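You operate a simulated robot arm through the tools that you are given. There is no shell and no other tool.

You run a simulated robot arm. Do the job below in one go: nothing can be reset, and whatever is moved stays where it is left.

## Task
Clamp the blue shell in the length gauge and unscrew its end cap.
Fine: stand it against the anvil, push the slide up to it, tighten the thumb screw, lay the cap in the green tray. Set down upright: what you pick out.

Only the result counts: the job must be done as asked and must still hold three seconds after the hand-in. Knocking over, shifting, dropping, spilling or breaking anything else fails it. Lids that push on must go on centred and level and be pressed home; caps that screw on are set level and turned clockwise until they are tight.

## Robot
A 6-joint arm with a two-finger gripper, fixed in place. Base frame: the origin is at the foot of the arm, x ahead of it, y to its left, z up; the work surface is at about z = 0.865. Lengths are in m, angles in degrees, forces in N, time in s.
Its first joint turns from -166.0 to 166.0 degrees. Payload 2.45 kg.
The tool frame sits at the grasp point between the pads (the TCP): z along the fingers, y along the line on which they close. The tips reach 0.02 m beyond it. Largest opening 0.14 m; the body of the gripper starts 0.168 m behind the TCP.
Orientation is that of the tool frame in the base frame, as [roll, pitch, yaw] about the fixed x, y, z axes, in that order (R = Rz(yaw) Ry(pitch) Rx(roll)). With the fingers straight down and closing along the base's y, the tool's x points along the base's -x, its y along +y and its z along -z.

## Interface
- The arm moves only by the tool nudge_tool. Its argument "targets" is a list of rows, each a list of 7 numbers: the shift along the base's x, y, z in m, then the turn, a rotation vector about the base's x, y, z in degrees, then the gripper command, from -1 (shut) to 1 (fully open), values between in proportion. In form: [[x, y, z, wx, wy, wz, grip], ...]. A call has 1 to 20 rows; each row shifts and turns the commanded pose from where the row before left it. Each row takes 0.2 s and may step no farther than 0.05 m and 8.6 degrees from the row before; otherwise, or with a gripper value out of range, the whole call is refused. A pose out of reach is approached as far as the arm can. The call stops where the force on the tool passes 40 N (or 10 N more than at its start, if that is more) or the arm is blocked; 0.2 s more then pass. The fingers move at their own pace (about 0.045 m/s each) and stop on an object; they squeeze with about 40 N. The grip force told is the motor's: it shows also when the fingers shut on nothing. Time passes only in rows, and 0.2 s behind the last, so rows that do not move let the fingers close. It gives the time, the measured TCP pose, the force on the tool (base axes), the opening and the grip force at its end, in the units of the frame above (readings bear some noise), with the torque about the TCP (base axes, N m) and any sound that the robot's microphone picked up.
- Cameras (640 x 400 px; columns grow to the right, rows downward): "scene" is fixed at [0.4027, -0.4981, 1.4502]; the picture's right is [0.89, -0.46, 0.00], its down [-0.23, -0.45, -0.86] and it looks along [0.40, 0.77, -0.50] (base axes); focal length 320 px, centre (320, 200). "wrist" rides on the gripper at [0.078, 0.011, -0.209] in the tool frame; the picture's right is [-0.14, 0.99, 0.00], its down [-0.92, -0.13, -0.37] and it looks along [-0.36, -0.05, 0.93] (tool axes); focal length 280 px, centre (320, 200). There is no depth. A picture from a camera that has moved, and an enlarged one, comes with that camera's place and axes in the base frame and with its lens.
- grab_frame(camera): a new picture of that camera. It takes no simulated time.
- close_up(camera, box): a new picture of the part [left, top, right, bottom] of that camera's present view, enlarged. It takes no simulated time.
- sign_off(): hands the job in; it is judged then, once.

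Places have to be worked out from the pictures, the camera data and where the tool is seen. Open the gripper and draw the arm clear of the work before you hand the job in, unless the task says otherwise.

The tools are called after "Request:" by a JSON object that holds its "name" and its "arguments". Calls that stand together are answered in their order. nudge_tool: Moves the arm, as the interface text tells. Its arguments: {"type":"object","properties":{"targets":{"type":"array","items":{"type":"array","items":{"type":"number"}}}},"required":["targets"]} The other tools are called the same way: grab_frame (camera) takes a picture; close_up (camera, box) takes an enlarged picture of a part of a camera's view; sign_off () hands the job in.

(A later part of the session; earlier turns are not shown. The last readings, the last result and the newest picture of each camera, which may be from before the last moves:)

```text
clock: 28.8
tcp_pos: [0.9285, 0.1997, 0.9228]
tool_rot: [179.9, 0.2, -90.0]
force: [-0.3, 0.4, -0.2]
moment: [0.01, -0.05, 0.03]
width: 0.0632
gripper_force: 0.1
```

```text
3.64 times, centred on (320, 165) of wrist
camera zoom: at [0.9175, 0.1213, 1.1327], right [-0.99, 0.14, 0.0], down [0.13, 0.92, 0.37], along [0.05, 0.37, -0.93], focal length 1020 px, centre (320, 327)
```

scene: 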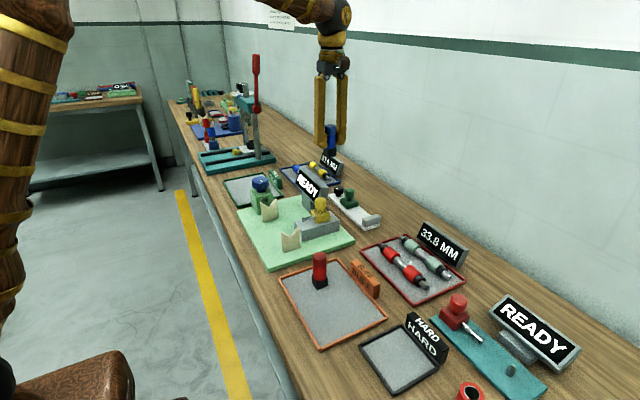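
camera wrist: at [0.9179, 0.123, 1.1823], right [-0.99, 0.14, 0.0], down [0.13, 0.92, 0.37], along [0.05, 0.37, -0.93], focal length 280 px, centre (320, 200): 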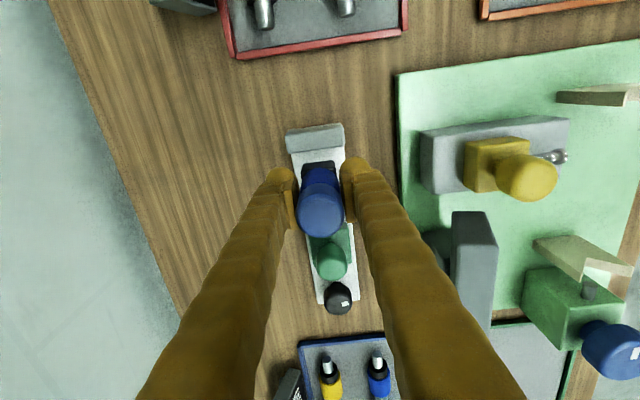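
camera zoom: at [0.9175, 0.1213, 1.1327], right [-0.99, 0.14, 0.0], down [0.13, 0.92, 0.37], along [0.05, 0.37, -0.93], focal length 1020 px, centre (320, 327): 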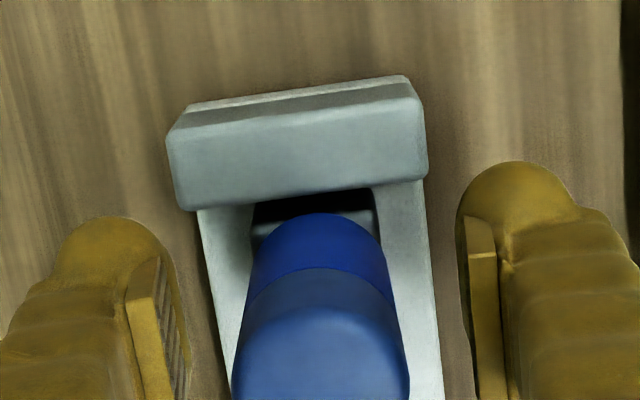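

The shell stands upright just behind the anvil. Next I'll rise clear of it, move over the slide's green knob at (0.929, 0.298, top z ≈ 0.930) and lower around it.

Request:
{"name": "nudge_tool", "arguments": {"targets": [[0, 0, 0.03, 0, 0, 0, -0.1], [0, 0, 0.04, 0, 0, 0, -0.1], [0, 0, 0.03, 0, 0, 0, -0.1], [0, 0.033, 0, 0, 0, 0, -0.1], [0, 0.033, 0, 0, 0, 0, -0.1], [0, 0.032, 0, 0, 0, 0, -0.1], [0, 0, -0.03, 0, 0, 0, -0.1], [0, 0, 0, 0, 0, 0, -0.1]]}}

Request:
{"name": "grab_frame", "arguments": {"camera": "wrist"}}

Request:
{"name": "close_up", "arguments": {"camera": "scene", "box": [320, 150, 400, 240]}}

```text
clock: 30.6
tcp_pos: [0.9277, 0.2982, 0.9939]
tool_rot: [-179.9, 0.2, -90.0]
force: [-0.6, 0.6, -0.5]
moment: [-0.01, -0.02, -0.03]
width: 0.0628
gripper_force: 0.1
```

```text
taken
camera wrist: at [0.9175, 0.2208, 1.2028], right [-0.99, 0.14, 0.0], down [0.13, 0.92, 0.37], along [0.05, 0.37, -0.93], focal length 280 px, centre (320, 200)
```

wrist: 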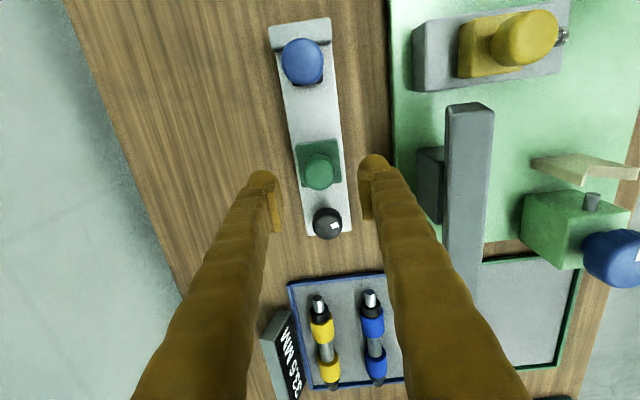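

```text
4.44 times, centred on (360, 195) of scene
camera zoom: at [0.4027, -0.4981, 1.4502], right [0.89, -0.46, 0.0], down [-0.23, -0.45, -0.86], along [0.4, 0.77, -0.5], focal length 1424 px, centre (142, 222)
```

zoom: 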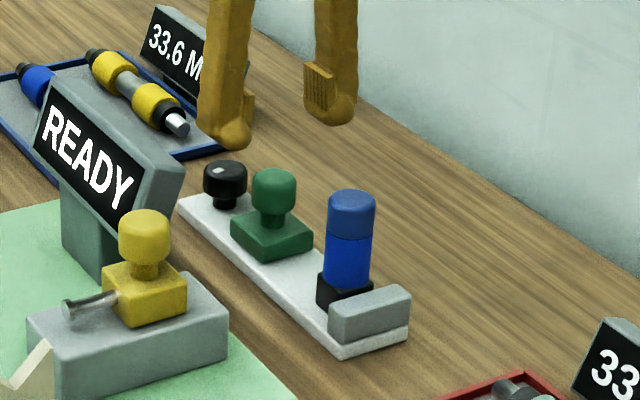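

This gives a clear overhead view. I'll zoom in to pin down the green knob and the thumb screw positions.

Request:
{"name": "close_up", "arguments": {"camera": "wrist", "box": [260, 130, 380, 245]}}

Request:
{"name": "close_up", "arguments": {"camera": "wrist", "box": [250, 10, 360, 110]}}

```text
3.48 times, centred on (320, 188) of wrist
camera zoom: at [0.9175, 0.2208, 1.2028], right [-0.99, 0.14, 0.0], down [0.13, 0.92, 0.37], along [0.05, 0.37, -0.93], focal length 975 px, centre (320, 244)
```

zoom: 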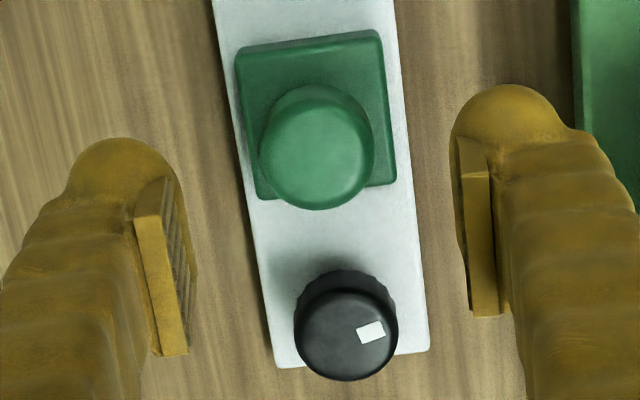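

```text
4.00 times, centred on (305, 60) of wrist
camera zoom: at [0.9175, 0.2208, 1.2028], right [-0.99, 0.14, 0.0], down [0.13, 0.92, 0.37], along [0.05, 0.37, -0.93], focal length 1122 px, centre (380, 760)
```

zoom: 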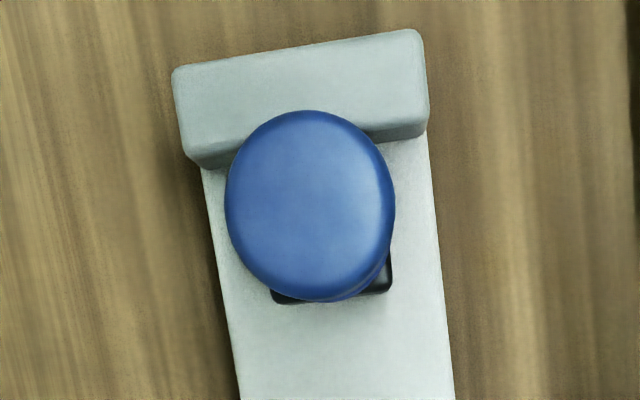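

The green knob is centred at (0.930, 0.301) and the thumb screw at (0.929, 0.370), about 35 mm in diameter. I'll lower onto the green knob and close on it.

Request:
{"name": "nudge_tool", "arguments": {"targets": [[0.0015, 0.002, -0.02, 0, 0, 0, -0.1], [0, 0, -0.025, 0, 0, 0, -0.1], [0, 0, -0.02, 0, 0, 0, -0.1], [0, 0, -0.005, 0, 0, 0, -0.1], [0, 0, 0, 0, 0, 0, -0.1], [0, 0, 0, 0, 0, 0, -1], [0, 0, 0, 0, 0, 0, -1], [0, 0, 0, 0, 0, 0, -1], [0, 0, 0, 0, 0, 0, -1]]}}

Request:
{"name": "close_up", "arguments": {"camera": "scene", "box": [320, 150, 400, 240]}}

Request:
{"name": "grab_frame", "arguments": {"camera": "wrist"}}

```text
clock: 32.6
tcp_pos: [0.9292, 0.2999, 0.9245]
tool_rot: [179.9, 0.0, -90.1]
force: [9.5, 1.1, -2.2]
moment: [0.08, -0.07, -0.03]
width: 0.0328
gripper_force: 44.5
```

```text
4.44 times, centred on (360, 195) of scene
camera zoom: at [0.4027, -0.4981, 1.4502], right [0.89, -0.46, 0.0], down [-0.23, -0.45, -0.86], along [0.4, 0.77, -0.5], focal length 1424 px, centre (142, 222)
```

zoom: 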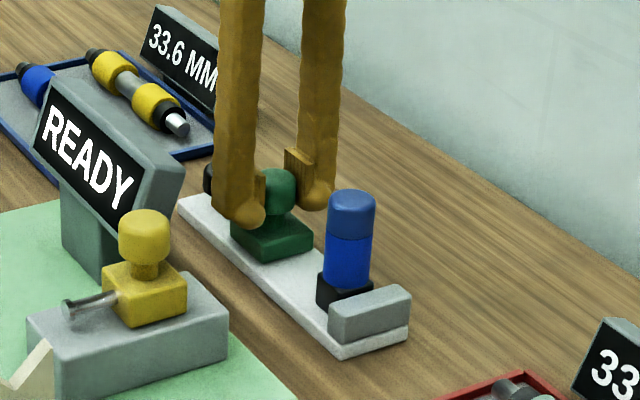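

```text
taken
camera wrist: at [0.9184, 0.2221, 1.1333], right [-0.99, 0.14, 0.0], down [0.13, 0.92, 0.37], along [0.05, 0.37, -0.93], focal length 280 px, centre (320, 200)
```

wrist: 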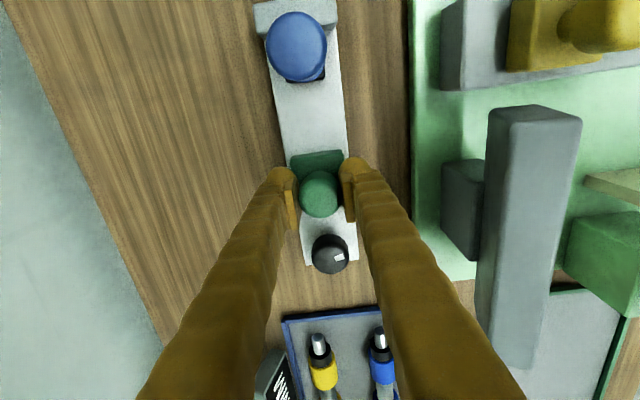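

The knob is gripped, with a 9 N side force showing the guide is slightly toward +x. I'll relieve that by 1 mm and slide toward the shell most of the way.

Request:
{"name": "nudge_tool", "arguments": {"targets": [[0.001, 0, 0, 0, 0, 0, -1], [0, -0.005, 0, 0, 0, 0, -1], [0, -0.01, 0, 0, 0, 0, -1], [0, -0.01, 0, 0, 0, 0, -1], [0, 0, 0, 0, 0, 0, -1]]}}

Request:
{"name": "close_up", "arguments": {"camera": "scene", "box": [320, 150, 400, 240]}}

```text
clock: 33.6
tcp_pos: [0.9312, 0.2809, 0.9243]
tool_rot: [179.9, 0.1, -89.9]
force: [-9.5, 1.3, 8.0]
moment: [-0.36, 0.09, -0.05]
width: 0.0326
gripper_force: 44.9
stopped in row 4: the force on the tool passed its limit at 44 N (the readings are from after the stop); the commanded pose is now the measured one
```

```text
4.44 times, centred on (360, 195) of scene
camera zoom: at [0.4027, -0.4981, 1.4502], right [0.89, -0.46, 0.0], down [-0.23, -0.45, -0.86], along [0.4, 0.77, -0.5], focal length 1424 px, centre (142, 222)
```

zoom: 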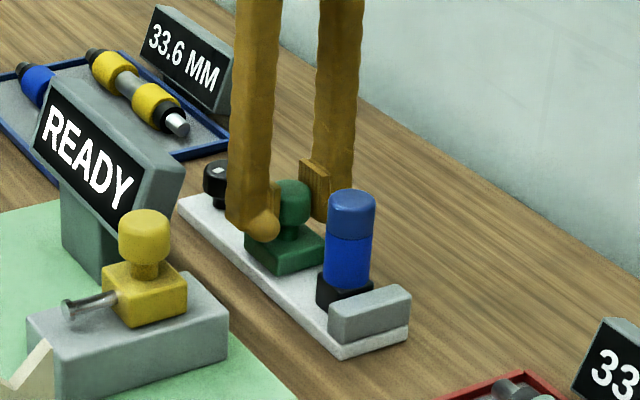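

The slide moves, but it resists at that speed: the call stopped at 44 N with the slide at y 0.281. I'll recentre in x and continue more slowly.

Request:
{"name": "nudge_tool", "arguments": {"targets": [[-0.001, 0, 0, 0, 0, 0, -1], [0, -0.002, 0, 0, 0, 0, -1], [0, -0.002, 0, 0, 0, 0, -1], [0, -0.002, 0, 0, 0, 0, -1], [0, -0.002, 0, 0, 0, 0, -1], [0, 0, 0, 0, 0, 0, -1]]}}

```text
clock: 35.0
tcp_pos: [0.9293, 0.2709, 0.9243]
tool_rot: [179.9, 0.2, -90.0]
force: [8.2, 0.1, 17.4]
moment: [0.04, -0.09, -0.04]
width: 0.0324
gripper_force: 45.0
```

The slide is moving (y 0.271), but some vertical and side load has built up. I'll relieve it slightly and continue.

Request:
{"name": "nudge_tool", "arguments": {"targets": [[0.0005, 0, 0.001, 0, 0, 0, -1], [0, -0.002, 0, 0, 0, 0, -1], [0, -0.002, 0, 0, 0, 0, -1], [0, -0.002, 0, 0, 0, 0, -1], [0, 0, 0, 0, 0, 0, -1]]}}

```text
clock: 36.2
tcp_pos: [0.93, 0.2654, 0.9239]
tool_rot: [179.8, -0.1, -89.9]
force: [4.2, 1.4, 2.8]
moment: [0.09, -0.05, 0.01]
width: 0.0326
gripper_force: 45.0
```

Forces are low now. The slide's front face is at about y 0.241, some 28 mm from the shell, so I'll continue.

Request:
{"name": "nudge_tool", "arguments": {"targets": [[0, -0.0025, 0, 0, 0, 0, -1], [0, -0.0025, 0, 0, 0, 0, -1], [0, -0.0025, 0, 0, 0, 0, -1], [0, -0.0025, 0, 0, 0, 0, -1], [0, -0.0025, 0, 0, 0, 0, -1], [0, -0.0025, 0, 0, 0, 0, -1], [0, -0.0025, 0, 0, 0, 0, -1], [0, -0.0025, 0, 0, 0, 0, -1], [0, 0, 0, 0, 0, 0, -1]]}}

Request:
{"name": "close_up", "arguments": {"camera": "scene", "box": [320, 150, 400, 240]}}

Request:
{"name": "close_up", "arguments": {"camera": "wrist", "box": [250, 50, 390, 250]}}

```text
clock: 38.2
tcp_pos: [0.9308, 0.2447, 0.9247]
tool_rot: [179.7, 0.0, -89.8]
force: [16.3, 0.5, -23.1]
moment: [0.03, -0.15, -0.01]
width: 0.0327
gripper_force: 45.3
```

```text
4.44 times, centred on (360, 195) of scene
camera zoom: at [0.4027, -0.4981, 1.4502], right [0.89, -0.46, 0.0], down [-0.23, -0.45, -0.86], along [0.4, 0.77, -0.5], focal length 1424 px, centre (142, 222)
```

zoom: 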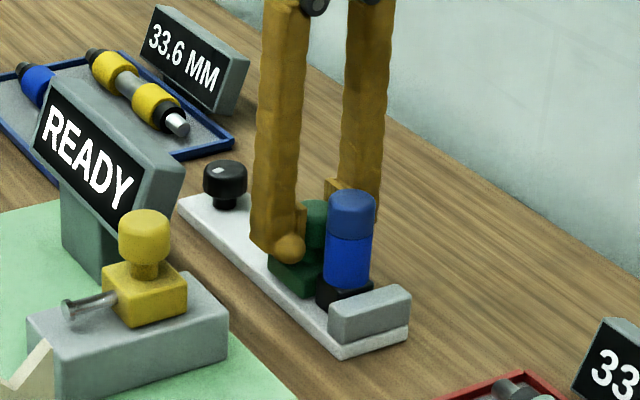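

```text
2.00 times, centred on (320, 150) of wrist
camera zoom: at [0.9193, 0.1667, 1.1333], right [-0.99, 0.14, 0.0], down [0.13, 0.92, 0.37], along [0.05, 0.37, -0.93], focal length 561 px, centre (320, 300)
```

zoom: 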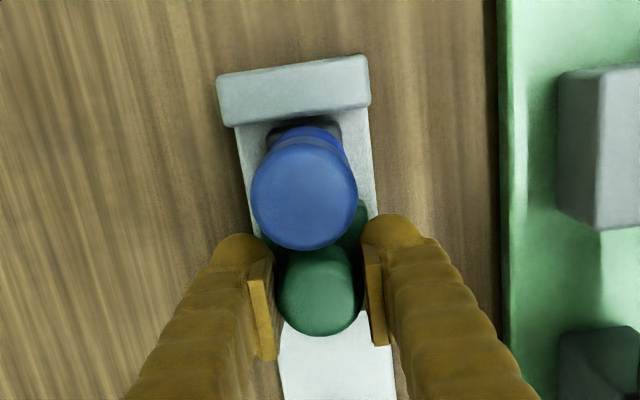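

The slide front is about 7 mm from the shell. I'll take out the built-up vertical and side load, then advance in 1–1.5 mm steps.

Request:
{"name": "nudge_tool", "arguments": {"targets": [[0.0008, 0, -0.0012, 0, 0, 0, -1], [0, -0.0015, 0, 0, 0, 0, -1], [0, -0.0015, 0, 0, 0, 0, -1], [0, -0.0015, 0, 0, 0, 0, -1], [0, 0, 0, 0, 0, 0, -1]]}}

Request:
{"name": "nudge_tool", "arguments": {"targets": [[0, -0.0015, 0, 0, 0, 0, -1], [0, -0.0015, 0, 0, 0, 0, -1], [0, 0, 0, 0, 0, 0, -1]]}}

```text
clock: 39.4
tcp_pos: [0.9295, 0.2404, 0.9237]
tool_rot: [179.8, -0.1, -89.9]
force: [-28.8, 1.9, 1.1]
moment: [0.09, 0.34, 0.0]
width: 0.0326
gripper_force: 44.5
```

```text
clock: 40.2
tcp_pos: [0.9298, 0.2385, 0.9234]
tool_rot: [179.5, 0.1, -89.9]
force: [-38.0, 1.8, 3.0]
moment: [0.11, 0.35, 0.0]
width: 0.0327
gripper_force: 45.1
```

A side load of 38 N has built up because the fixture guide is stiff. I'll relieve it by stepping -0.6 mm in x before going on.

Request:
{"name": "nudge_tool", "arguments": {"targets": [[-0.0006, 0, 0, 0, 0, 0, -1], [0, 0, 0, 0, 0, 0, -1]]}}

Request:
{"name": "close_up", "arguments": {"camera": "wrist", "box": [260, 60, 380, 180]}}

```text
clock: 40.8
tcp_pos: [0.9306, 0.2373, 0.9239]
tool_rot: [179.9, 0.0, -89.9]
force: [-28.1, -0.3, 1.2]
moment: [-0.03, 0.24, -0.02]
width: 0.0325
gripper_force: 45.4
```

```text
3.33 times, centred on (320, 120) of wrist
camera zoom: at [0.9193, 0.1592, 1.1333], right [-0.99, 0.14, 0.0], down [0.13, 0.92, 0.37], along [0.05, 0.37, -0.93], focal length 935 px, centre (320, 467)
```

zoom: 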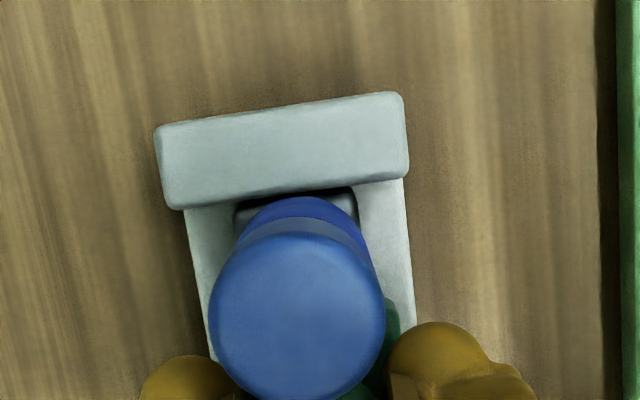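

Still 28 N in x, so about 17 N/mm. I'll back off a further 1.5 mm in x while holding y.

Request:
{"name": "nudge_tool", "arguments": {"targets": [[-0.0015, 0, 0, 0, 0, 0, -1], [0, 0, 0, 0, 0, 0, -1]]}}

Request:
{"name": "nudge_tool", "arguments": {"targets": [[0, -0.001, 0, 0, 0, 0, -1], [0, 0, 0, 0, 0, 0, -1]]}}

Request:
{"name": "nudge_tool", "arguments": {"targets": [[0, -0.001, 0, 0, 0, 0, -1], [0, 0, 0, 0, 0, 0, -1]]}}

```text
clock: 41.4
tcp_pos: [0.931, 0.2382, 0.9239]
tool_rot: [179.9, 0.1, -89.9]
force: [6.8, -2.0, -0.9]
moment: [-0.11, -0.15, -0.02]
width: 0.0327
gripper_force: 44.7
```

```text
clock: 42.0
tcp_pos: [0.9303, 0.2374, 0.9245]
tool_rot: [179.9, 0.1, -89.9]
force: [26.3, 2.5, -0.2]
moment: [0.23, -0.29, 0.02]
width: 0.0325
gripper_force: 45.2
```

```text
clock: 42.6
tcp_pos: [0.9292, 0.2364, 0.9241]
tool_rot: [179.9, 0.1, -89.8]
force: [38.6, 11.0, 6.9]
moment: [0.17, -0.44, 0.08]
width: 0.0329
gripper_force: 45.0
```

The y force has started to rise (11 N), so the shell may be meeting the anvil. I'll relieve x again and take another look.

Request:
{"name": "nudge_tool", "arguments": {"targets": [[0.001, 0, 0, 0, 0, 0, -1], [0, 0, 0, 0, 0, 0, -1]]}}

Request:
{"name": "close_up", "arguments": {"camera": "wrist", "box": [260, 60, 380, 180]}}

Request:
{"name": "close_up", "arguments": {"camera": "scene", "box": [345, 180, 395, 235]}}

```text
clock: 43.2
tcp_pos: [0.9299, 0.237, 0.9234]
tool_rot: [179.7, 0.1, -89.9]
force: [28.8, 16.7, 15.9]
moment: [0.22, -0.32, 0.05]
width: 0.0327
gripper_force: 45.3
```

```text
3.33 times, centred on (320, 120) of wrist
camera zoom: at [0.919, 0.1579, 1.1332], right [-0.99, 0.14, 0.0], down [0.13, 0.92, 0.37], along [0.05, 0.37, -0.93], focal length 935 px, centre (320, 467)
```

zoom: 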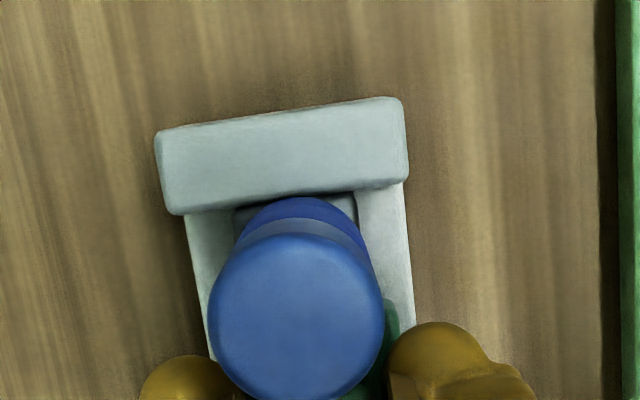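

```text
7.27 times, centred on (370, 208) of scene
camera zoom: at [0.4027, -0.4981, 1.4502], right [0.89, -0.46, 0.0], down [-0.23, -0.45, -0.86], along [0.4, 0.77, -0.5], focal length 2331 px, centre (-44, 146)
```

zoom: 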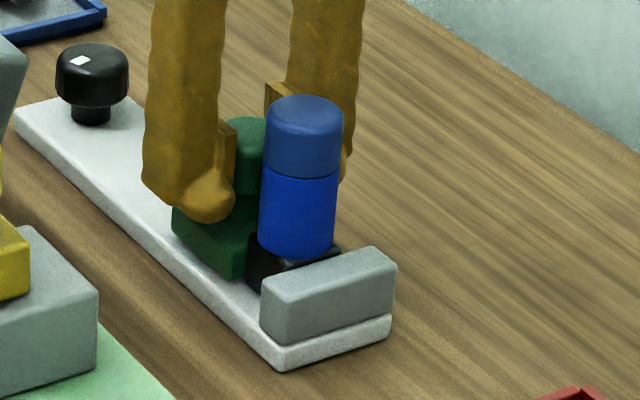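

The foot now looks almost against the anvil, and 17 N is opposing in y. I'll zoom in tightly on the interface to confirm.

Request:
{"name": "close_up", "arguments": {"camera": "wrist", "box": [280, 95, 345, 135]}}

Request:
{"name": "close_up", "arguments": {"camera": "scene", "box": [365, 205, 390, 230]}}

```text
9.85 times, centred on (312, 115) of wrist
camera zoom: at [0.919, 0.1579, 1.1332], right [-0.99, 0.14, 0.0], down [0.13, 0.92, 0.37], along [0.05, 0.37, -0.93], focal length 2761 px, centre (394, 1037)
```

zoom: 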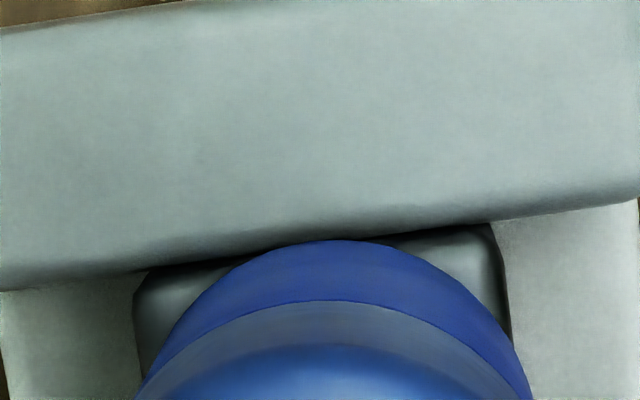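

```text
16.00 times, centred on (378, 218) of scene
camera zoom: at [0.4027, -0.4981, 1.4502], right [0.89, -0.46, 0.0], down [-0.23, -0.45, -0.86], along [0.4, 0.77, -0.5], focal length 5127 px, centre (-600, -80)
```

zoom: 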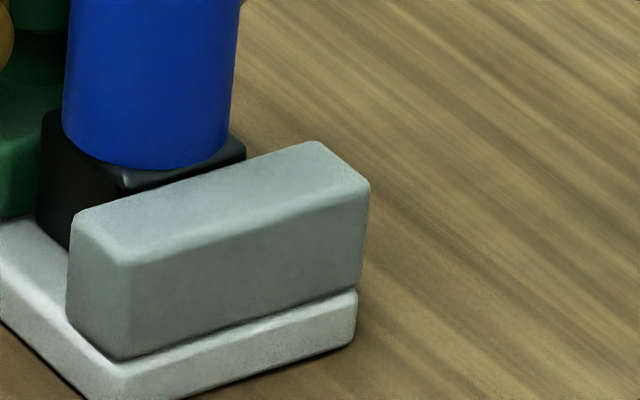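

The foot looks square and within about a millimetre of the anvil. I'll relieve x, then press gently in -y to seat it firmly.

Request:
{"name": "nudge_tool", "arguments": {"targets": [[0.0012, 0, 0.0005, 0, 0, 0, -1], [0, 0, 0, 0, 0, 0, -1]]}}

Request:
{"name": "nudge_tool", "arguments": {"targets": [[0, -0.001, 0, 0, 0, 0, -1], [0, 0, 0, 0, 0, 0, -1]]}}

```text
clock: 43.8
tcp_pos: [0.9302, 0.2366, 0.9249]
tool_rot: [179.8, 0.0, -89.9]
force: [9.9, 17.8, 14.0]
moment: [0.19, -0.1, 0.07]
width: 0.0327
gripper_force: 44.8
```

```text
clock: 44.4
tcp_pos: [0.9305, 0.2356, 0.9254]
tool_rot: [179.8, 0.2, -90.0]
force: [5.0, 35.3, 9.1]
moment: [0.42, -0.03, 0.05]
width: 0.0327
gripper_force: 44.5
```

The y force rose 17 N per mm commanded, so the slide, shell and anvil are in solid contact. I'll ease off partly, release the knob and rise.

Request:
{"name": "nudge_tool", "arguments": {"targets": [[0, 0.001, 0, 0, 0, 0, -1], [0, 0, 0, 0, 0, 0, -0.4], [0, 0, 0, 0, 0, 0, -0.1], [0, 0, 0, 0, 0, 0, -0.1], [0, 0, 0, 0, 0, 0, -0.1], [0, 0, 0.03, 0, 0, 0, -0.1], [0, 0, 0.04, 0, 0, 0, -0.1], [0, 0, 0, 0, 0, 0, -0.1]]}}

Request:
{"name": "close_up", "arguments": {"camera": "wrist", "box": [240, 60, 400, 260]}}

Request:
{"name": "close_up", "arguments": {"camera": "scene", "box": [345, 175, 395, 235]}}

```text
clock: 46.2
tcp_pos: [0.9304, 0.2375, 0.9931]
tool_rot: [179.8, 0.1, -89.8]
force: [-0.3, -0.2, -0.7]
moment: [-0.02, 0.03, 0.02]
width: 0.0631
gripper_force: 0.2
```

```text
2.00 times, centred on (320, 160) of wrist
camera zoom: at [0.9193, 0.1587, 1.2025], right [-0.99, 0.14, 0.0], down [0.13, 0.92, 0.37], along [0.05, 0.37, -0.93], focal length 561 px, centre (320, 280)
```

zoom: 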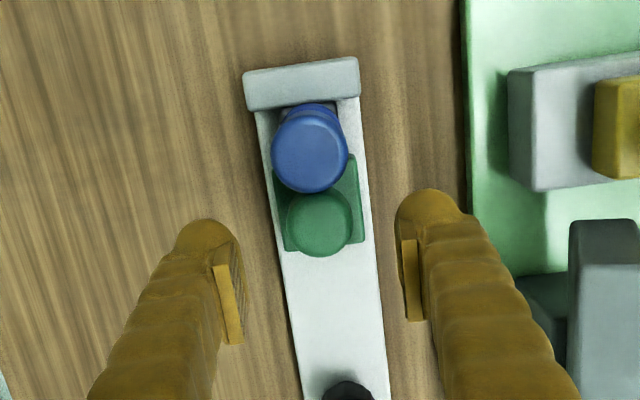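

```text
6.67 times, centred on (370, 205) of scene
camera zoom: at [0.4027, -0.4981, 1.4502], right [0.89, -0.46, 0.0], down [-0.23, -0.45, -0.86], along [0.4, 0.77, -0.5], focal length 2136 px, centre (-13, 167)
```

zoom: 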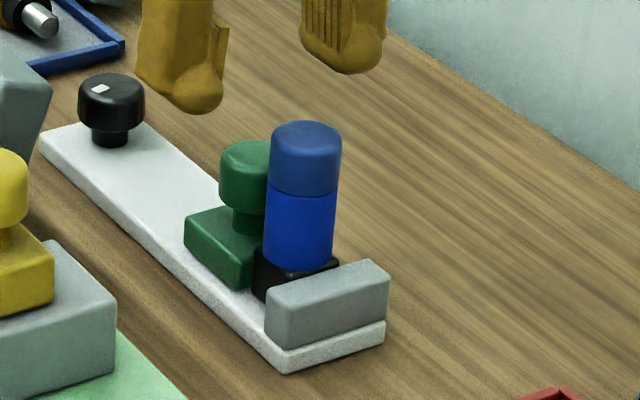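

The slide is snug against the shell and everything stands straight. Now I'll move above the thumb screw and test the reach there.

Request:
{"name": "nudge_tool", "arguments": {"targets": [[0, 0.044, 0, 0, 0, 0, -0.1], [0, 0.044, 0, 0, 0, 0, -0.1], [-0.001, 0.0445, 0, 0, 0, 0, -0.1], [0, 0, 0, 0, 0, 0, -0.1]]}}

Request:
{"name": "close_up", "arguments": {"camera": "wrist", "box": [240, 110, 400, 250]}}

```text
clock: 47.2
tcp_pos: [0.9295, 0.3678, 0.9932]
tool_rot: [179.8, -0.1, -89.9]
force: [-0.1, 0.2, -0.4]
moment: [0.02, -0.02, 0.01]
width: 0.063
gripper_force: 0.0
```

```text
2.86 times, centred on (320, 180) of wrist
camera zoom: at [0.9191, 0.291, 1.2025], right [-0.99, 0.14, 0.0], down [0.13, 0.92, 0.37], along [0.05, 0.37, -0.93], focal length 801 px, centre (320, 257)
```

zoom: 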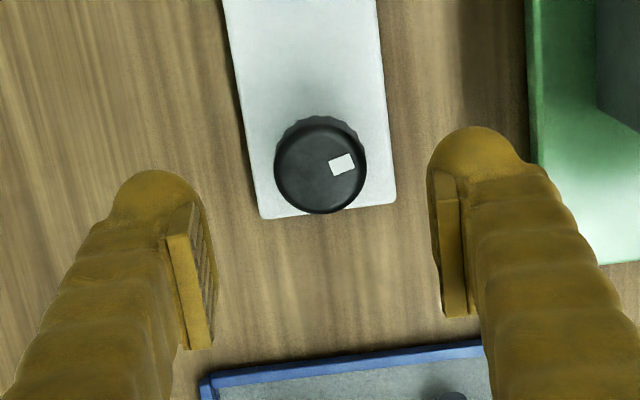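

Reach is fine here, and the knob centre is about (0.930, 0.372) with its top near z 0.90. To get a long clockwise stroke I'll first rotate the open gripper counter-clockwise by 90° in free air and check it gets there.

Request:
{"name": "nudge_tool", "arguments": {"targets": [[0, 0.001, 0, 0, 0, 8.5, -0.1], [0, 0.001, 0, 0, 0, 8.5, -0.1], [0, 0.001, 0, 0, 0, 8.5, -0.1], [0, 0.001, 0, 0, 0, 8.5, -0.1], [0, 0, 0, 0, 0, 8.5, -0.1], [0, 0, 0, 0, 0, 8.5, -0.1], [0, 0, 0, 0, 0, 8.5, -0.1], [0, 0, 0, 0, 0, 8.5, -0.1], [0, 0, 0, 0, 0, 8.5, -0.1], [0, 0, 0, 0, 0, 8.5, -0.1], [0, 0, 0, 0, 0, 5, -0.1], [0, 0, 0, 0, 0, 0, -0.1]]}}

Request:
{"name": "close_up", "arguments": {"camera": "wrist", "box": [240, 110, 400, 250]}}

Request:
{"name": "grab_frame", "arguments": {"camera": "scene"}}

```text
clock: 49.8
tcp_pos: [0.9301, 0.3707, 0.9937]
tool_rot: [179.8, 0.0, 0.2]
force: [0.3, -0.2, -0.1]
moment: [-0.01, 0.01, -0.03]
width: 0.0629
gripper_force: 0.0
```

```text
2.86 times, centred on (320, 180) of wrist
camera zoom: at [1.0076, 0.3624, 1.2027], right [-0.14, -0.99, 0.0], down [-0.92, 0.13, 0.37], along [-0.37, 0.05, -0.93], focal length 801 px, centre (320, 257)
```

zoom: 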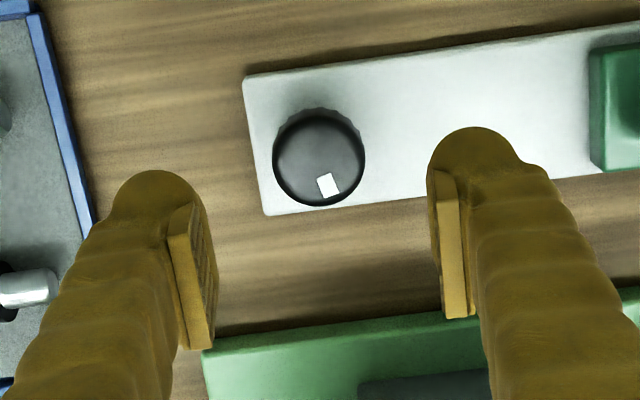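

```text
taken
```

scene: 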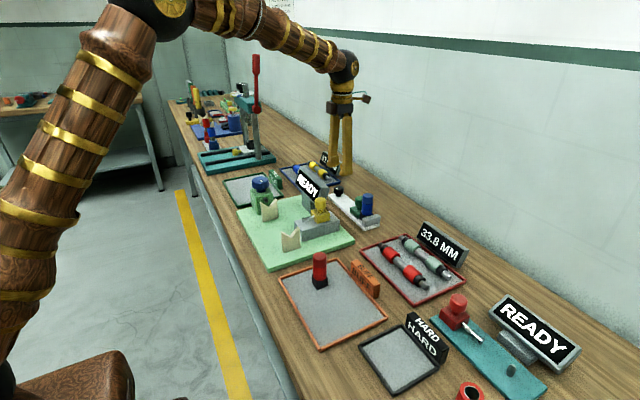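

Yaw 0 is reached, and the knob centre in this view (0.9295, 0.3733) matches the tool position. I'll descend around the thumb screw, slowly at the end.

Request:
{"name": "nudge_tool", "arguments": {"targets": [[0, 0, -0.03, 0, 0, 0, -0.1], [0, 0, -0.03, 0, 0, 0, -0.1], [0, 0, -0.02, 0, 0, 0, -0.1], [0, 0, -0.005, 0, 0, 0, -0.1], [0, 0, -0.003, 0, 0, 0, -0.1], [0, 0, 0, 0, 0, 0, -0.1]]}}

Request:
{"name": "grab_frame", "arguments": {"camera": "wrist"}}

Request:
{"name": "close_up", "arguments": {"camera": "scene", "box": [310, 150, 390, 240]}}

```text
clock: 51.2
tcp_pos: [0.9307, 0.371, 0.9059]
tool_rot: [179.8, 0.1, 0.1]
force: [0.5, 0.3, -0.8]
moment: [-0.01, 0.03, 0.0]
width: 0.063
gripper_force: 0.1
```

```text
taken
camera wrist: at [1.0084, 0.362, 1.1156], right [-0.14, -0.99, 0.0], down [-0.92, 0.13, 0.37], along [-0.37, 0.05, -0.93], focal length 280 px, centre (320, 200)
```

wrist: 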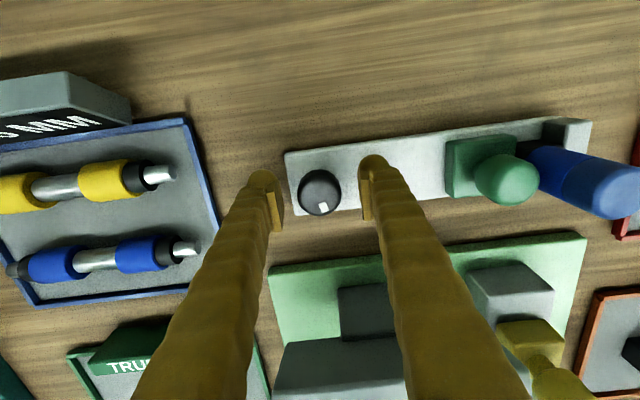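

```text
4.44 times, centred on (350, 195) of scene
camera zoom: at [0.4027, -0.4981, 1.4502], right [0.89, -0.46, 0.0], down [-0.23, -0.45, -0.86], along [0.4, 0.77, -0.5], focal length 1424 px, centre (187, 222)
```

zoom: 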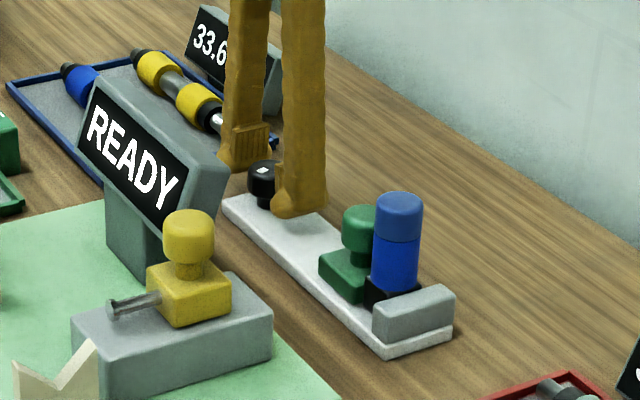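

Centred on the thumb screw at z 0.906. I'll go 4 mm lower and close.

Request:
{"name": "nudge_tool", "arguments": {"targets": [[0, 0, -0.002, 0, 0, 0, -0.1], [0, 0, -0.002, 0, 0, 0, -0.1], [0, 0, 0, 0, 0, 0, -1], [0, 0, 0, 0, 0, 0, -1], [0, 0, 0, 0, 0, 0, -1], [0, 0, 0, 0, 0, 0, -1]]}}

```text
clock: 52.6
tcp_pos: [0.9313, 0.3733, 0.9013]
tool_rot: [179.8, 0.2, 0.2]
force: [2.0, 2.3, -3.4]
moment: [-0.02, -0.06, -0.01]
width: 0.0344
gripper_force: 45.2
```

The knob is gripped at 34 mm with little side load. I'll turn clockwise 40° and watch the torque.

Request:
{"name": "nudge_tool", "arguments": {"targets": [[0, 0, 0, 0, 0, -8, -1], [0, 0, 0, 0, 0, -8, -1], [0, 0, 0, 0, 0, -8, -1], [0, 0, 0, 0, 0, -8, -1], [0, 0, 0, 0, 0, -8, -1], [0, 0, 0, 0, 0, 0, -1]]}}

Request:
{"name": "close_up", "arguments": {"camera": "scene", "box": [310, 150, 390, 240]}}

```text
clock: 54.0
tcp_pos: [0.9305, 0.3719, 0.9007]
tool_rot: [179.8, 0.0, -40.0]
force: [26.6, -11.5, -18.3]
moment: [-0.03, -0.4, 0.02]
width: 0.0344
gripper_force: 44.8
```

```text
4.44 times, centred on (350, 195) of scene
camera zoom: at [0.4027, -0.4981, 1.4502], right [0.89, -0.46, 0.0], down [-0.23, -0.45, -0.86], along [0.4, 0.77, -0.5], focal length 1424 px, centre (187, 222)
```

zoom: 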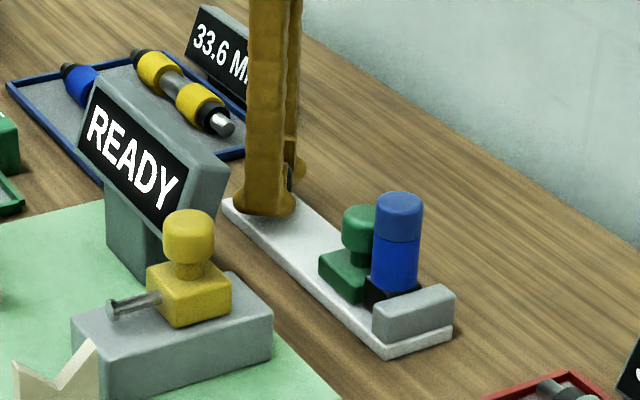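

It turned freely with low torque, but side and vertical loads built up, perhaps because the screw draws down. I'll relieve those and keep turning.

Request:
{"name": "nudge_tool", "arguments": {"targets": [[0.0012, -0.0006, -0.001, 0, 0, 0, -1], [0, 0, 0, 0, 0, 0, -1]]}}

Request:
{"name": "nudge_tool", "arguments": {"targets": [[0, 0, 0, 0, 0, -8, -1], [0, 0, 0, 0, 0, -8, -1], [0, 0, 0, 0, 0, -8, -1], [0, 0, 0, 0, 0, 0, -1]]}}

```text
clock: 54.6
tcp_pos: [0.9306, 0.3726, 0.9019]
tool_rot: [179.9, 0.0, -39.9]
force: [5.3, -10.2, -0.1]
moment: [-0.1, 0.07, 0.04]
width: 0.0346
gripper_force: 45.3
```

```text
clock: 55.6
tcp_pos: [0.9303, 0.3722, 0.9017]
tool_rot: [179.7, 0.2, -64.0]
force: [-25.6, -9.7, 14.6]
moment: [-0.07, 0.36, -0.02]
width: 0.0343
gripper_force: 45.6
```

Still turning freely. I'll relieve the loads again and continue clockwise.

Request:
{"name": "nudge_tool", "arguments": {"targets": [[-0.0013, -0.0006, 0.0008, 0, 0, 0, -1], [0, 0, 0, 0, 0, -8, -1], [0, 0, 0, 0, 0, -8, -1], [0, 0, 0, 0, 0, 0, -1]]}}

Request:
{"name": "nudge_tool", "arguments": {"targets": [[0, 0, 0, 0, 0, -8, -1], [0, 0, 0, 0, 0, -8, -1], [0, 0, 0, 0, 0, 0, -1]]}}

```text
clock: 56.6
tcp_pos: [0.9307, 0.3714, 0.9011]
tool_rot: [179.8, 0.2, -80.0]
force: [2.0, 7.9, -2.2]
moment: [0.16, -0.06, -0.03]
width: 0.0344
gripper_force: 45.1
```

```text
clock: 57.4
tcp_pos: [0.9297, 0.3721, 0.9011]
tool_rot: [179.8, 0.2, -96.0]
force: [9.9, 10.0, -8.3]
moment: [0.19, -0.17, -0.05]
width: 0.0345
gripper_force: 45.1
```

Request:
{"name": "nudge_tool", "arguments": {"targets": [[0.0005, 0.0005, -0.0003, 0, 0, -8, -1], [0, 0, 0, 0, 0, -8, -1], [0, 0, 0, 0, 0, -8, -1], [0, 0, 0, 0, 0, 0, -1]]}}

Request:
{"name": "close_up", "arguments": {"camera": "wrist", "box": [270, 140, 370, 230]}}

```text
clock: 58.4
tcp_pos: [0.9299, 0.3713, 0.9015]
tool_rot: [179.7, 0.0, -120.0]
force: [-17.8, 2.3, -1.9]
moment: [-0.03, 0.22, -0.14]
width: 0.0347
gripper_force: 45.3
```

```text
4.44 times, centred on (320, 185) of wrist
camera zoom: at [0.8812, 0.309, 1.1109], right [-0.79, 0.61, 0.0], down [0.57, 0.73, 0.37], along [0.22, 0.29, -0.93], focal length 1246 px, centre (320, 267)
```

zoom: 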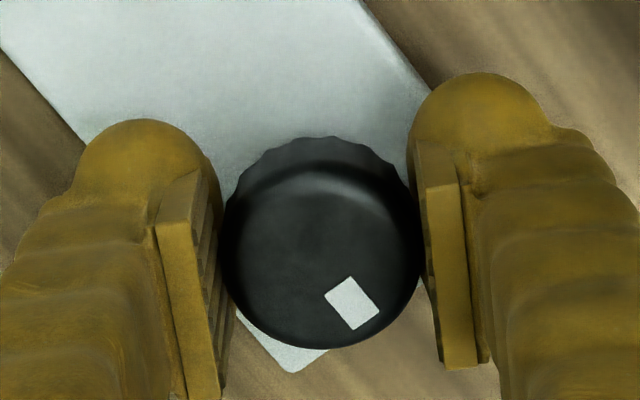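

The knob has turned 120° with the fingers (the white mark moved along), and no definite resistance yet. I'll relieve x and keep turning clockwise.

Request:
{"name": "nudge_tool", "arguments": {"targets": [[-0.001, 0, 0, 0, 0, 0, -1], [0, 0, 0, 0, 0, -8, -1], [0, 0, 0, 0, 0, -8, -1], [0, 0, 0, 0, 0, -8, -1], [0, 0, 0, 0, 0, 0, -1]]}}

Request:
{"name": "nudge_tool", "arguments": {"targets": [[0, 0, 0, 0, 0, -8, -1], [0, 0, 0, 0, 0, -8, -1], [0, 0, 0, 0, 0, 0, -1]]}}

```text
clock: 59.6
tcp_pos: [0.929, 0.3716, 0.9025]
tool_rot: [179.8, 0.1, -144.1]
force: [-6.4, 6.5, 1.9]
moment: [0.06, 0.08, -0.06]
width: 0.0343
gripper_force: 45.6
```

```text
clock: 60.4
tcp_pos: [0.9283, 0.3711, 0.9016]
tool_rot: [179.7, 0.0, -160.0]
force: [-10.7, 14.6, 1.7]
moment: [0.11, 0.16, -0.04]
width: 0.0348
gripper_force: 45.3
```

160° turned and still free. I'll continue with small relief corrections.

Request:
{"name": "nudge_tool", "arguments": {"targets": [[-0.0006, 0.0007, 0, 0, 0, 0, -1], [0, 0, 0, 0, 0, -8, -1], [0, 0, 0, 0, 0, -8, -1], [0, 0, 0, 0, 0, -8, -1], [0, 0, 0, 0, 0, 0, -1]]}}

Request:
{"name": "nudge_tool", "arguments": {"targets": [[0, 0, 0, 0, 0, -8, -1], [0, 0, 0, 0, 0, -8, -1], [0, 0, 0, 0, 0, 0, -1]]}}

```text
clock: 61.6
tcp_pos: [0.9285, 0.3722, 0.9041]
tool_rot: [179.8, 0.1, 176.0]
force: [-2.2, 9.8, -0.7]
moment: [0.07, 0.0, -0.04]
width: 0.0345
gripper_force: 45.0
```

```text
clock: 62.4
tcp_pos: [0.9296, 0.3731, 0.9024]
tool_rot: [179.8, 0.1, 159.9]
force: [1.3, 7.9, 7.7]
moment: [0.07, -0.01, 0.01]
width: 0.0349
gripper_force: 44.6
```

200° turned, loads low and no resistance yet. Continuing.

Request:
{"name": "nudge_tool", "arguments": {"targets": [[0, 0.0005, 0, 0, 0, -8, -1], [0, 0, 0, 0, 0, -8, -1], [0, 0, 0, 0, 0, -8, -1], [0, 0, 0, 0, 0, 0, -1]]}}

Request:
{"name": "nudge_tool", "arguments": {"targets": [[0, 0, 0, 0, 0, -8, -1], [0, 0, 0, 0, 0, -8, -1], [0, 0, 0, 0, 0, 0, -1]]}}

Request:
{"name": "close_up", "arguments": {"camera": "wrist", "box": [270, 140, 370, 230]}}

```text
clock: 63.4
tcp_pos: [0.9287, 0.3716, 0.9007]
tool_rot: [179.7, 0.0, 136.0]
force: [3.7, 8.6, -3.6]
moment: [-0.01, -0.09, -0.04]
width: 0.0347
gripper_force: 45.0
```

```text
clock: 64.2
tcp_pos: [0.9294, 0.3737, 0.9019]
tool_rot: [179.7, 0.1, 119.9]
force: [12.9, 15.3, -0.1]
moment: [-0.01, -0.16, 0.16]
width: 0.0345
gripper_force: 44.9
```

```text
4.44 times, centred on (320, 185) of wrist
camera zoom: at [0.8978, 0.4465, 1.1107], right [0.93, 0.38, 0.0], down [0.35, -0.86, 0.37], along [0.14, -0.34, -0.93], focal length 1246 px, centre (320, 267)
```

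zoom: 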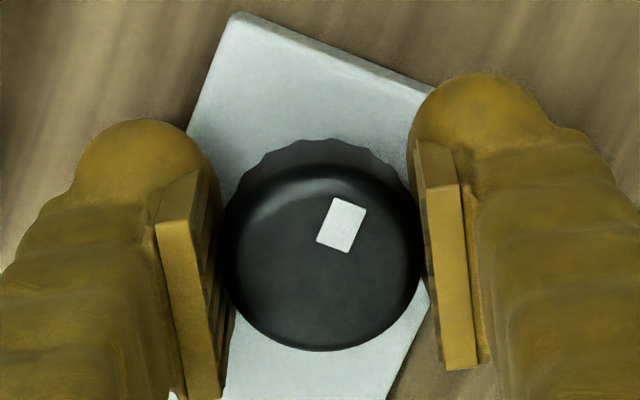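

The white mark has not moved in the world since about 110–120° of turn: it points to +y at both gripper yaws while the fingers slipped around the knob. That suggests the screw is at its stop. I'll turn another 16° and compare the mark to be sure.

Request:
{"name": "nudge_tool", "arguments": {"targets": [[0.0006, 0.0008, 0, 0, 0, 0, -1], [0, 0, 0, 0, 0, -8, -1], [0, 0, 0, 0, 0, -8, -1]]}}

Request:
{"name": "close_up", "arguments": {"camera": "wrist", "box": [270, 140, 370, 230]}}

```text
clock: 65.0
tcp_pos: [0.9302, 0.3718, 0.9018]
tool_rot: [179.8, 0.1, 103.9]
force: [11.7, 5.9, 0.4]
moment: [0.03, -0.14, 0.37]
width: 0.0347
gripper_force: 44.9
```

```text
4.44 times, centred on (320, 185) of wrist
camera zoom: at [0.9196, 0.4519, 1.1105], right [0.99, 0.11, 0.0], down [0.1, -0.92, 0.37], along [0.04, -0.37, -0.93], focal length 1246 px, centre (320, 267)
```

zoom: 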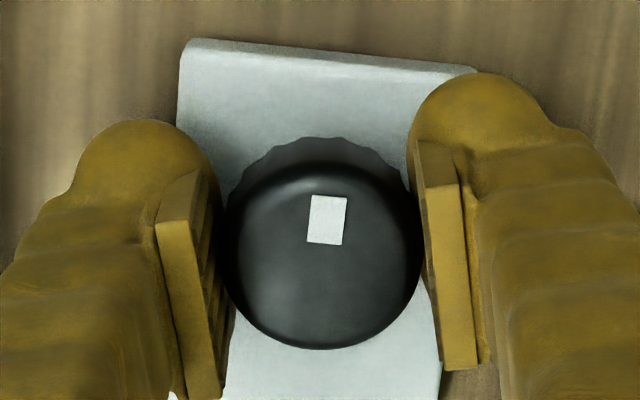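

The mark still points to +y and a +0.37 N m reaction shows, so the screw is tight and the fingers only slip. I'll open, rise and move over the shell's cap.

Request:
{"name": "nudge_tool", "arguments": {"targets": [[0, 0, 0, 0, 0, 0, -0.4], [0, 0, 0, 0, 0, 0, -0.1], [0, 0, 0, 0, 0, 0, -0.1], [0, 0, 0, 0, 0, 0, -0.1], [0, 0, 0.03, 0, 0, 0, -0.1], [0, 0, 0.05, 0, 0, 0, -0.1], [0, 0, 0.05, 0, 0, 0, -0.1], [0, 0, 0, 0, 0, 0, -0.1]]}}

Request:
{"name": "grab_frame", "arguments": {"camera": "wrist"}}

Request:
{"name": "close_up", "arguments": {"camera": "scene", "box": [320, 170, 400, 235]}}

```text
clock: 66.8
tcp_pos: [0.9289, 0.3735, 1.0319]
tool_rot: [179.8, 0.2, 104.0]
force: [1.0, -0.4, -0.4]
moment: [-0.01, 0.05, 0.03]
width: 0.0631
gripper_force: 0.0
```

```text
taken
camera wrist: at [0.9192, 0.4523, 1.2403], right [0.99, 0.11, 0.0], down [0.1, -0.92, 0.37], along [0.04, -0.37, -0.93], focal length 280 px, centre (320, 200)
```

wrist: 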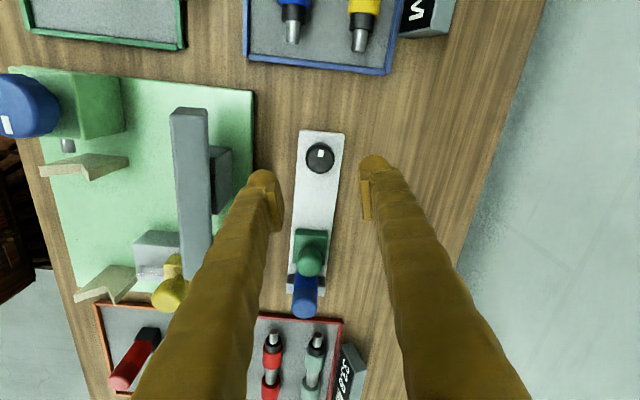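

```text
6.15 times, centred on (360, 202) of scene
camera zoom: at [0.4027, -0.4981, 1.4502], right [0.89, -0.46, 0.0], down [-0.23, -0.45, -0.86], along [0.4, 0.77, -0.5], focal length 1972 px, centre (74, 185)
```

zoom: 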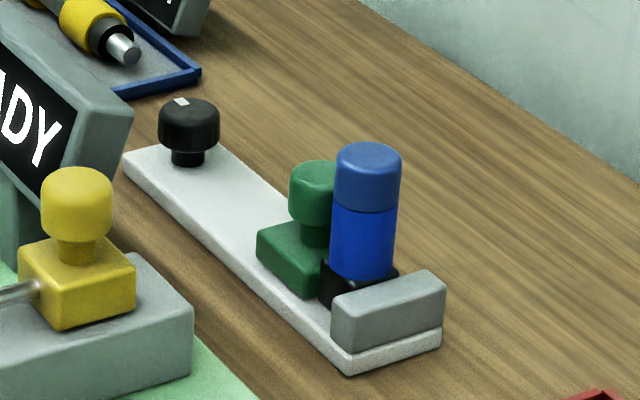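

The thumb screw mark now points along +y and the shell, slide and anvil are unchanged. I'll move above the shell to locate its cap precisely.

Request:
{"name": "nudge_tool", "arguments": {"targets": [[0, -0.045, 0, 0, 0, 0, -0.1], [0, -0.045, 0, 0, 0, 0, -0.1], [0, -0.045, 0, 0, 0, 0, -0.1], [0, -0.042, 0, 0, 0, 0, -0.1], [0, 0, 0, 0, 0, 0, -0.1]]}}

Request:
{"name": "grab_frame", "arguments": {"camera": "wrist"}}

Request:
{"name": "close_up", "arguments": {"camera": "wrist", "box": [260, 130, 380, 230]}}

```text
clock: 68.0
tcp_pos: [0.9305, 0.1977, 1.0297]
tool_rot: [179.8, 0.2, 104.2]
force: [-0.8, 0.7, -0.9]
moment: [0.02, -0.01, -0.02]
width: 0.0629
gripper_force: 0.3
```

```text
taken
camera wrist: at [0.9206, 0.2766, 1.24], right [0.99, 0.11, 0.0], down [0.1, -0.92, 0.37], along [0.04, -0.37, -0.93], focal length 280 px, centre (320, 200)
```

wrist: 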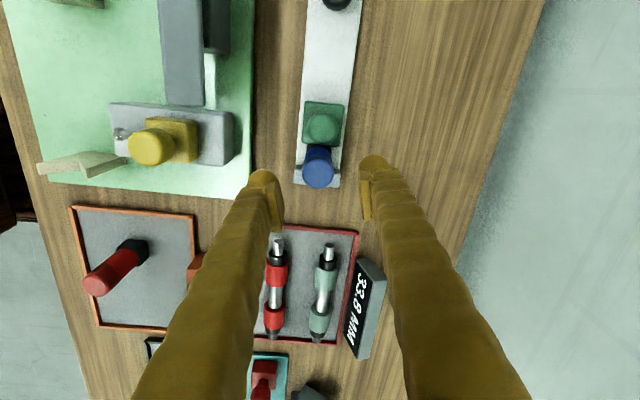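

```text
4.00 times, centred on (320, 180) of wrist
camera zoom: at [0.9206, 0.2766, 1.24], right [0.99, 0.11, 0.0], down [0.1, -0.92, 0.37], along [0.04, -0.37, -0.93], focal length 1122 px, centre (320, 280)
```

zoom: 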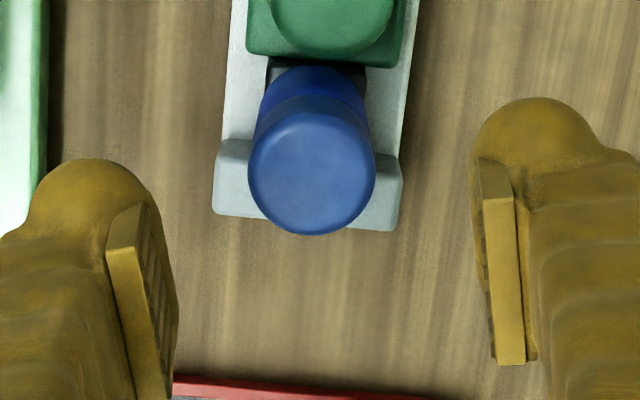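

The cap centre is about (0.9275, 0.1955), its seam with the body near z 0.943 and its top near 0.966. I'll centre and descend so the fingertips stay above the seam.

Request:
{"name": "nudge_tool", "arguments": {"targets": [[-0.001, -0.0025, -0.02, 0, 0, 0, -0.1], [0, 0, -0.025, 0, 0, 0, -0.1], [0, 0, -0.017, 0, 0, 0, -0.1], [0, 0, 0, 0, 0, 0, -0.1]]}}

Request:
{"name": "close_up", "arguments": {"camera": "wrist", "box": [260, 130, 380, 230]}}

Request:
{"name": "close_up", "arguments": {"camera": "scene", "box": [340, 150, 400, 235]}}

```text
clock: 69.0
tcp_pos: [0.9269, 0.1955, 0.97]
tool_rot: [179.9, 0.1, 104.1]
force: [0.1, 0.6, 0.8]
moment: [0.01, 0.02, -0.01]
width: 0.0628
gripper_force: 0.1
```

```text
4.00 times, centred on (320, 180) of wrist
camera zoom: at [0.9183, 0.2735, 1.1786], right [0.99, 0.11, 0.0], down [0.1, -0.92, 0.37], along [0.04, -0.37, -0.93], focal length 1122 px, centre (320, 280)
```

zoom: 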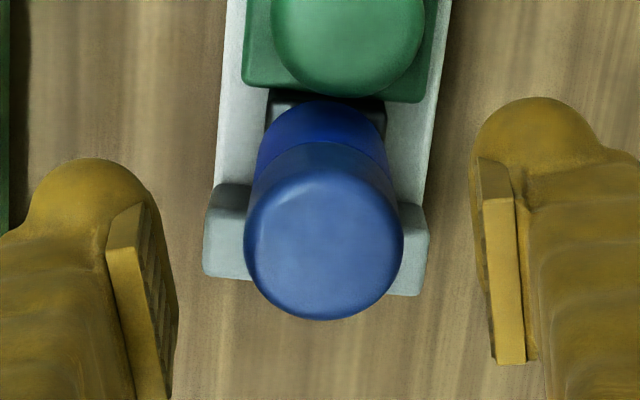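

```text
4.71 times, centred on (370, 192) of scene
camera zoom: at [0.4027, -0.4981, 1.4502], right [0.89, -0.46, 0.0], down [-0.23, -0.45, -0.86], along [0.4, 0.77, -0.5], focal length 1508 px, centre (85, 235)
```

zoom: 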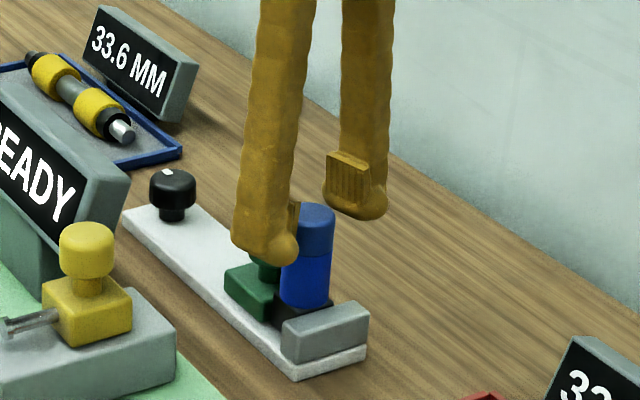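

Centred within a millimetre at z 0.970. I'll trim 0.8 mm in x and 2 mm down, then grip the cap.

Request:
{"name": "nudge_tool", "arguments": {"targets": [[0.0008, 0, -0.002, 0, 0, 0, -0.1], [0, 0, 0, 0, 0, 0, -1], [0, 0, 0, 0, 0, 0, -1], [0, 0, 0, 0, 0, 0, -1], [0, 0, 0, 0, 0, 0, -1], [0, 0, 0, 0, 0, 0, -1]]}}

Request:
{"name": "close_up", "arguments": {"camera": "scene", "box": [345, 175, 395, 235]}}

```text
clock: 70.4
tcp_pos: [0.929, 0.1942, 0.9669]
tool_rot: [179.8, 0.1, 104.1]
force: [0.8, -1.1, 0.4]
moment: [0.03, 0.01, 0.01]
width: 0.0346
gripper_force: 39.9
```

```text
6.67 times, centred on (370, 205) of scene
camera zoom: at [0.4027, -0.4981, 1.4502], right [0.89, -0.46, 0.0], down [-0.23, -0.45, -0.86], along [0.4, 0.77, -0.5], focal length 2136 px, centre (-13, 167)
```

zoom: 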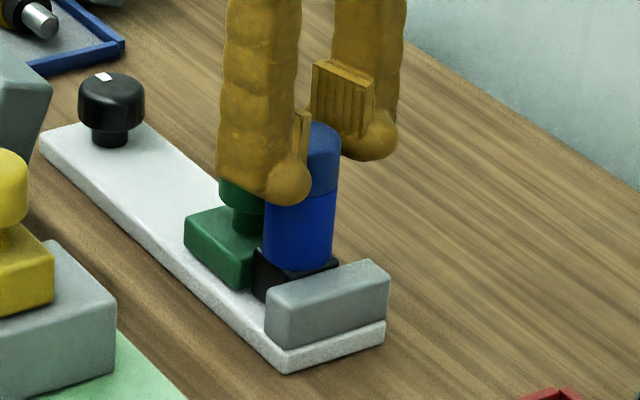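

The cap is gripped at 34.6 mm with negligible side load. I'll turn counter-clockwise 24° and check the reaction.

Request:
{"name": "nudge_tool", "arguments": {"targets": [[0, 0, 0, 0, 0, 8, -1], [0, 0, 0, 0, 0, 8, -1], [0, 0, 0, 0, 0, 8, -1]]}}

Request:
{"name": "close_up", "arguments": {"camera": "scene", "box": [345, 175, 395, 235]}}

```text
clock: 71.2
tcp_pos: [0.9296, 0.1945, 0.9666]
tool_rot: [179.8, 0.1, 128.3]
force: [2.1, 0.2, 0.8]
moment: [-0.09, -0.03, 0.02]
width: 0.0339
gripper_force: 40.0
```

```text
6.67 times, centred on (370, 205) of scene
camera zoom: at [0.4027, -0.4981, 1.4502], right [0.89, -0.46, 0.0], down [-0.23, -0.45, -0.86], along [0.4, 0.77, -0.5], focal length 2136 px, centre (-13, 167)
```

zoom: 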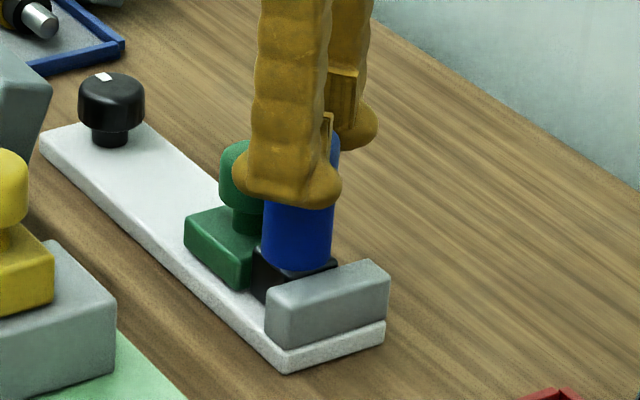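

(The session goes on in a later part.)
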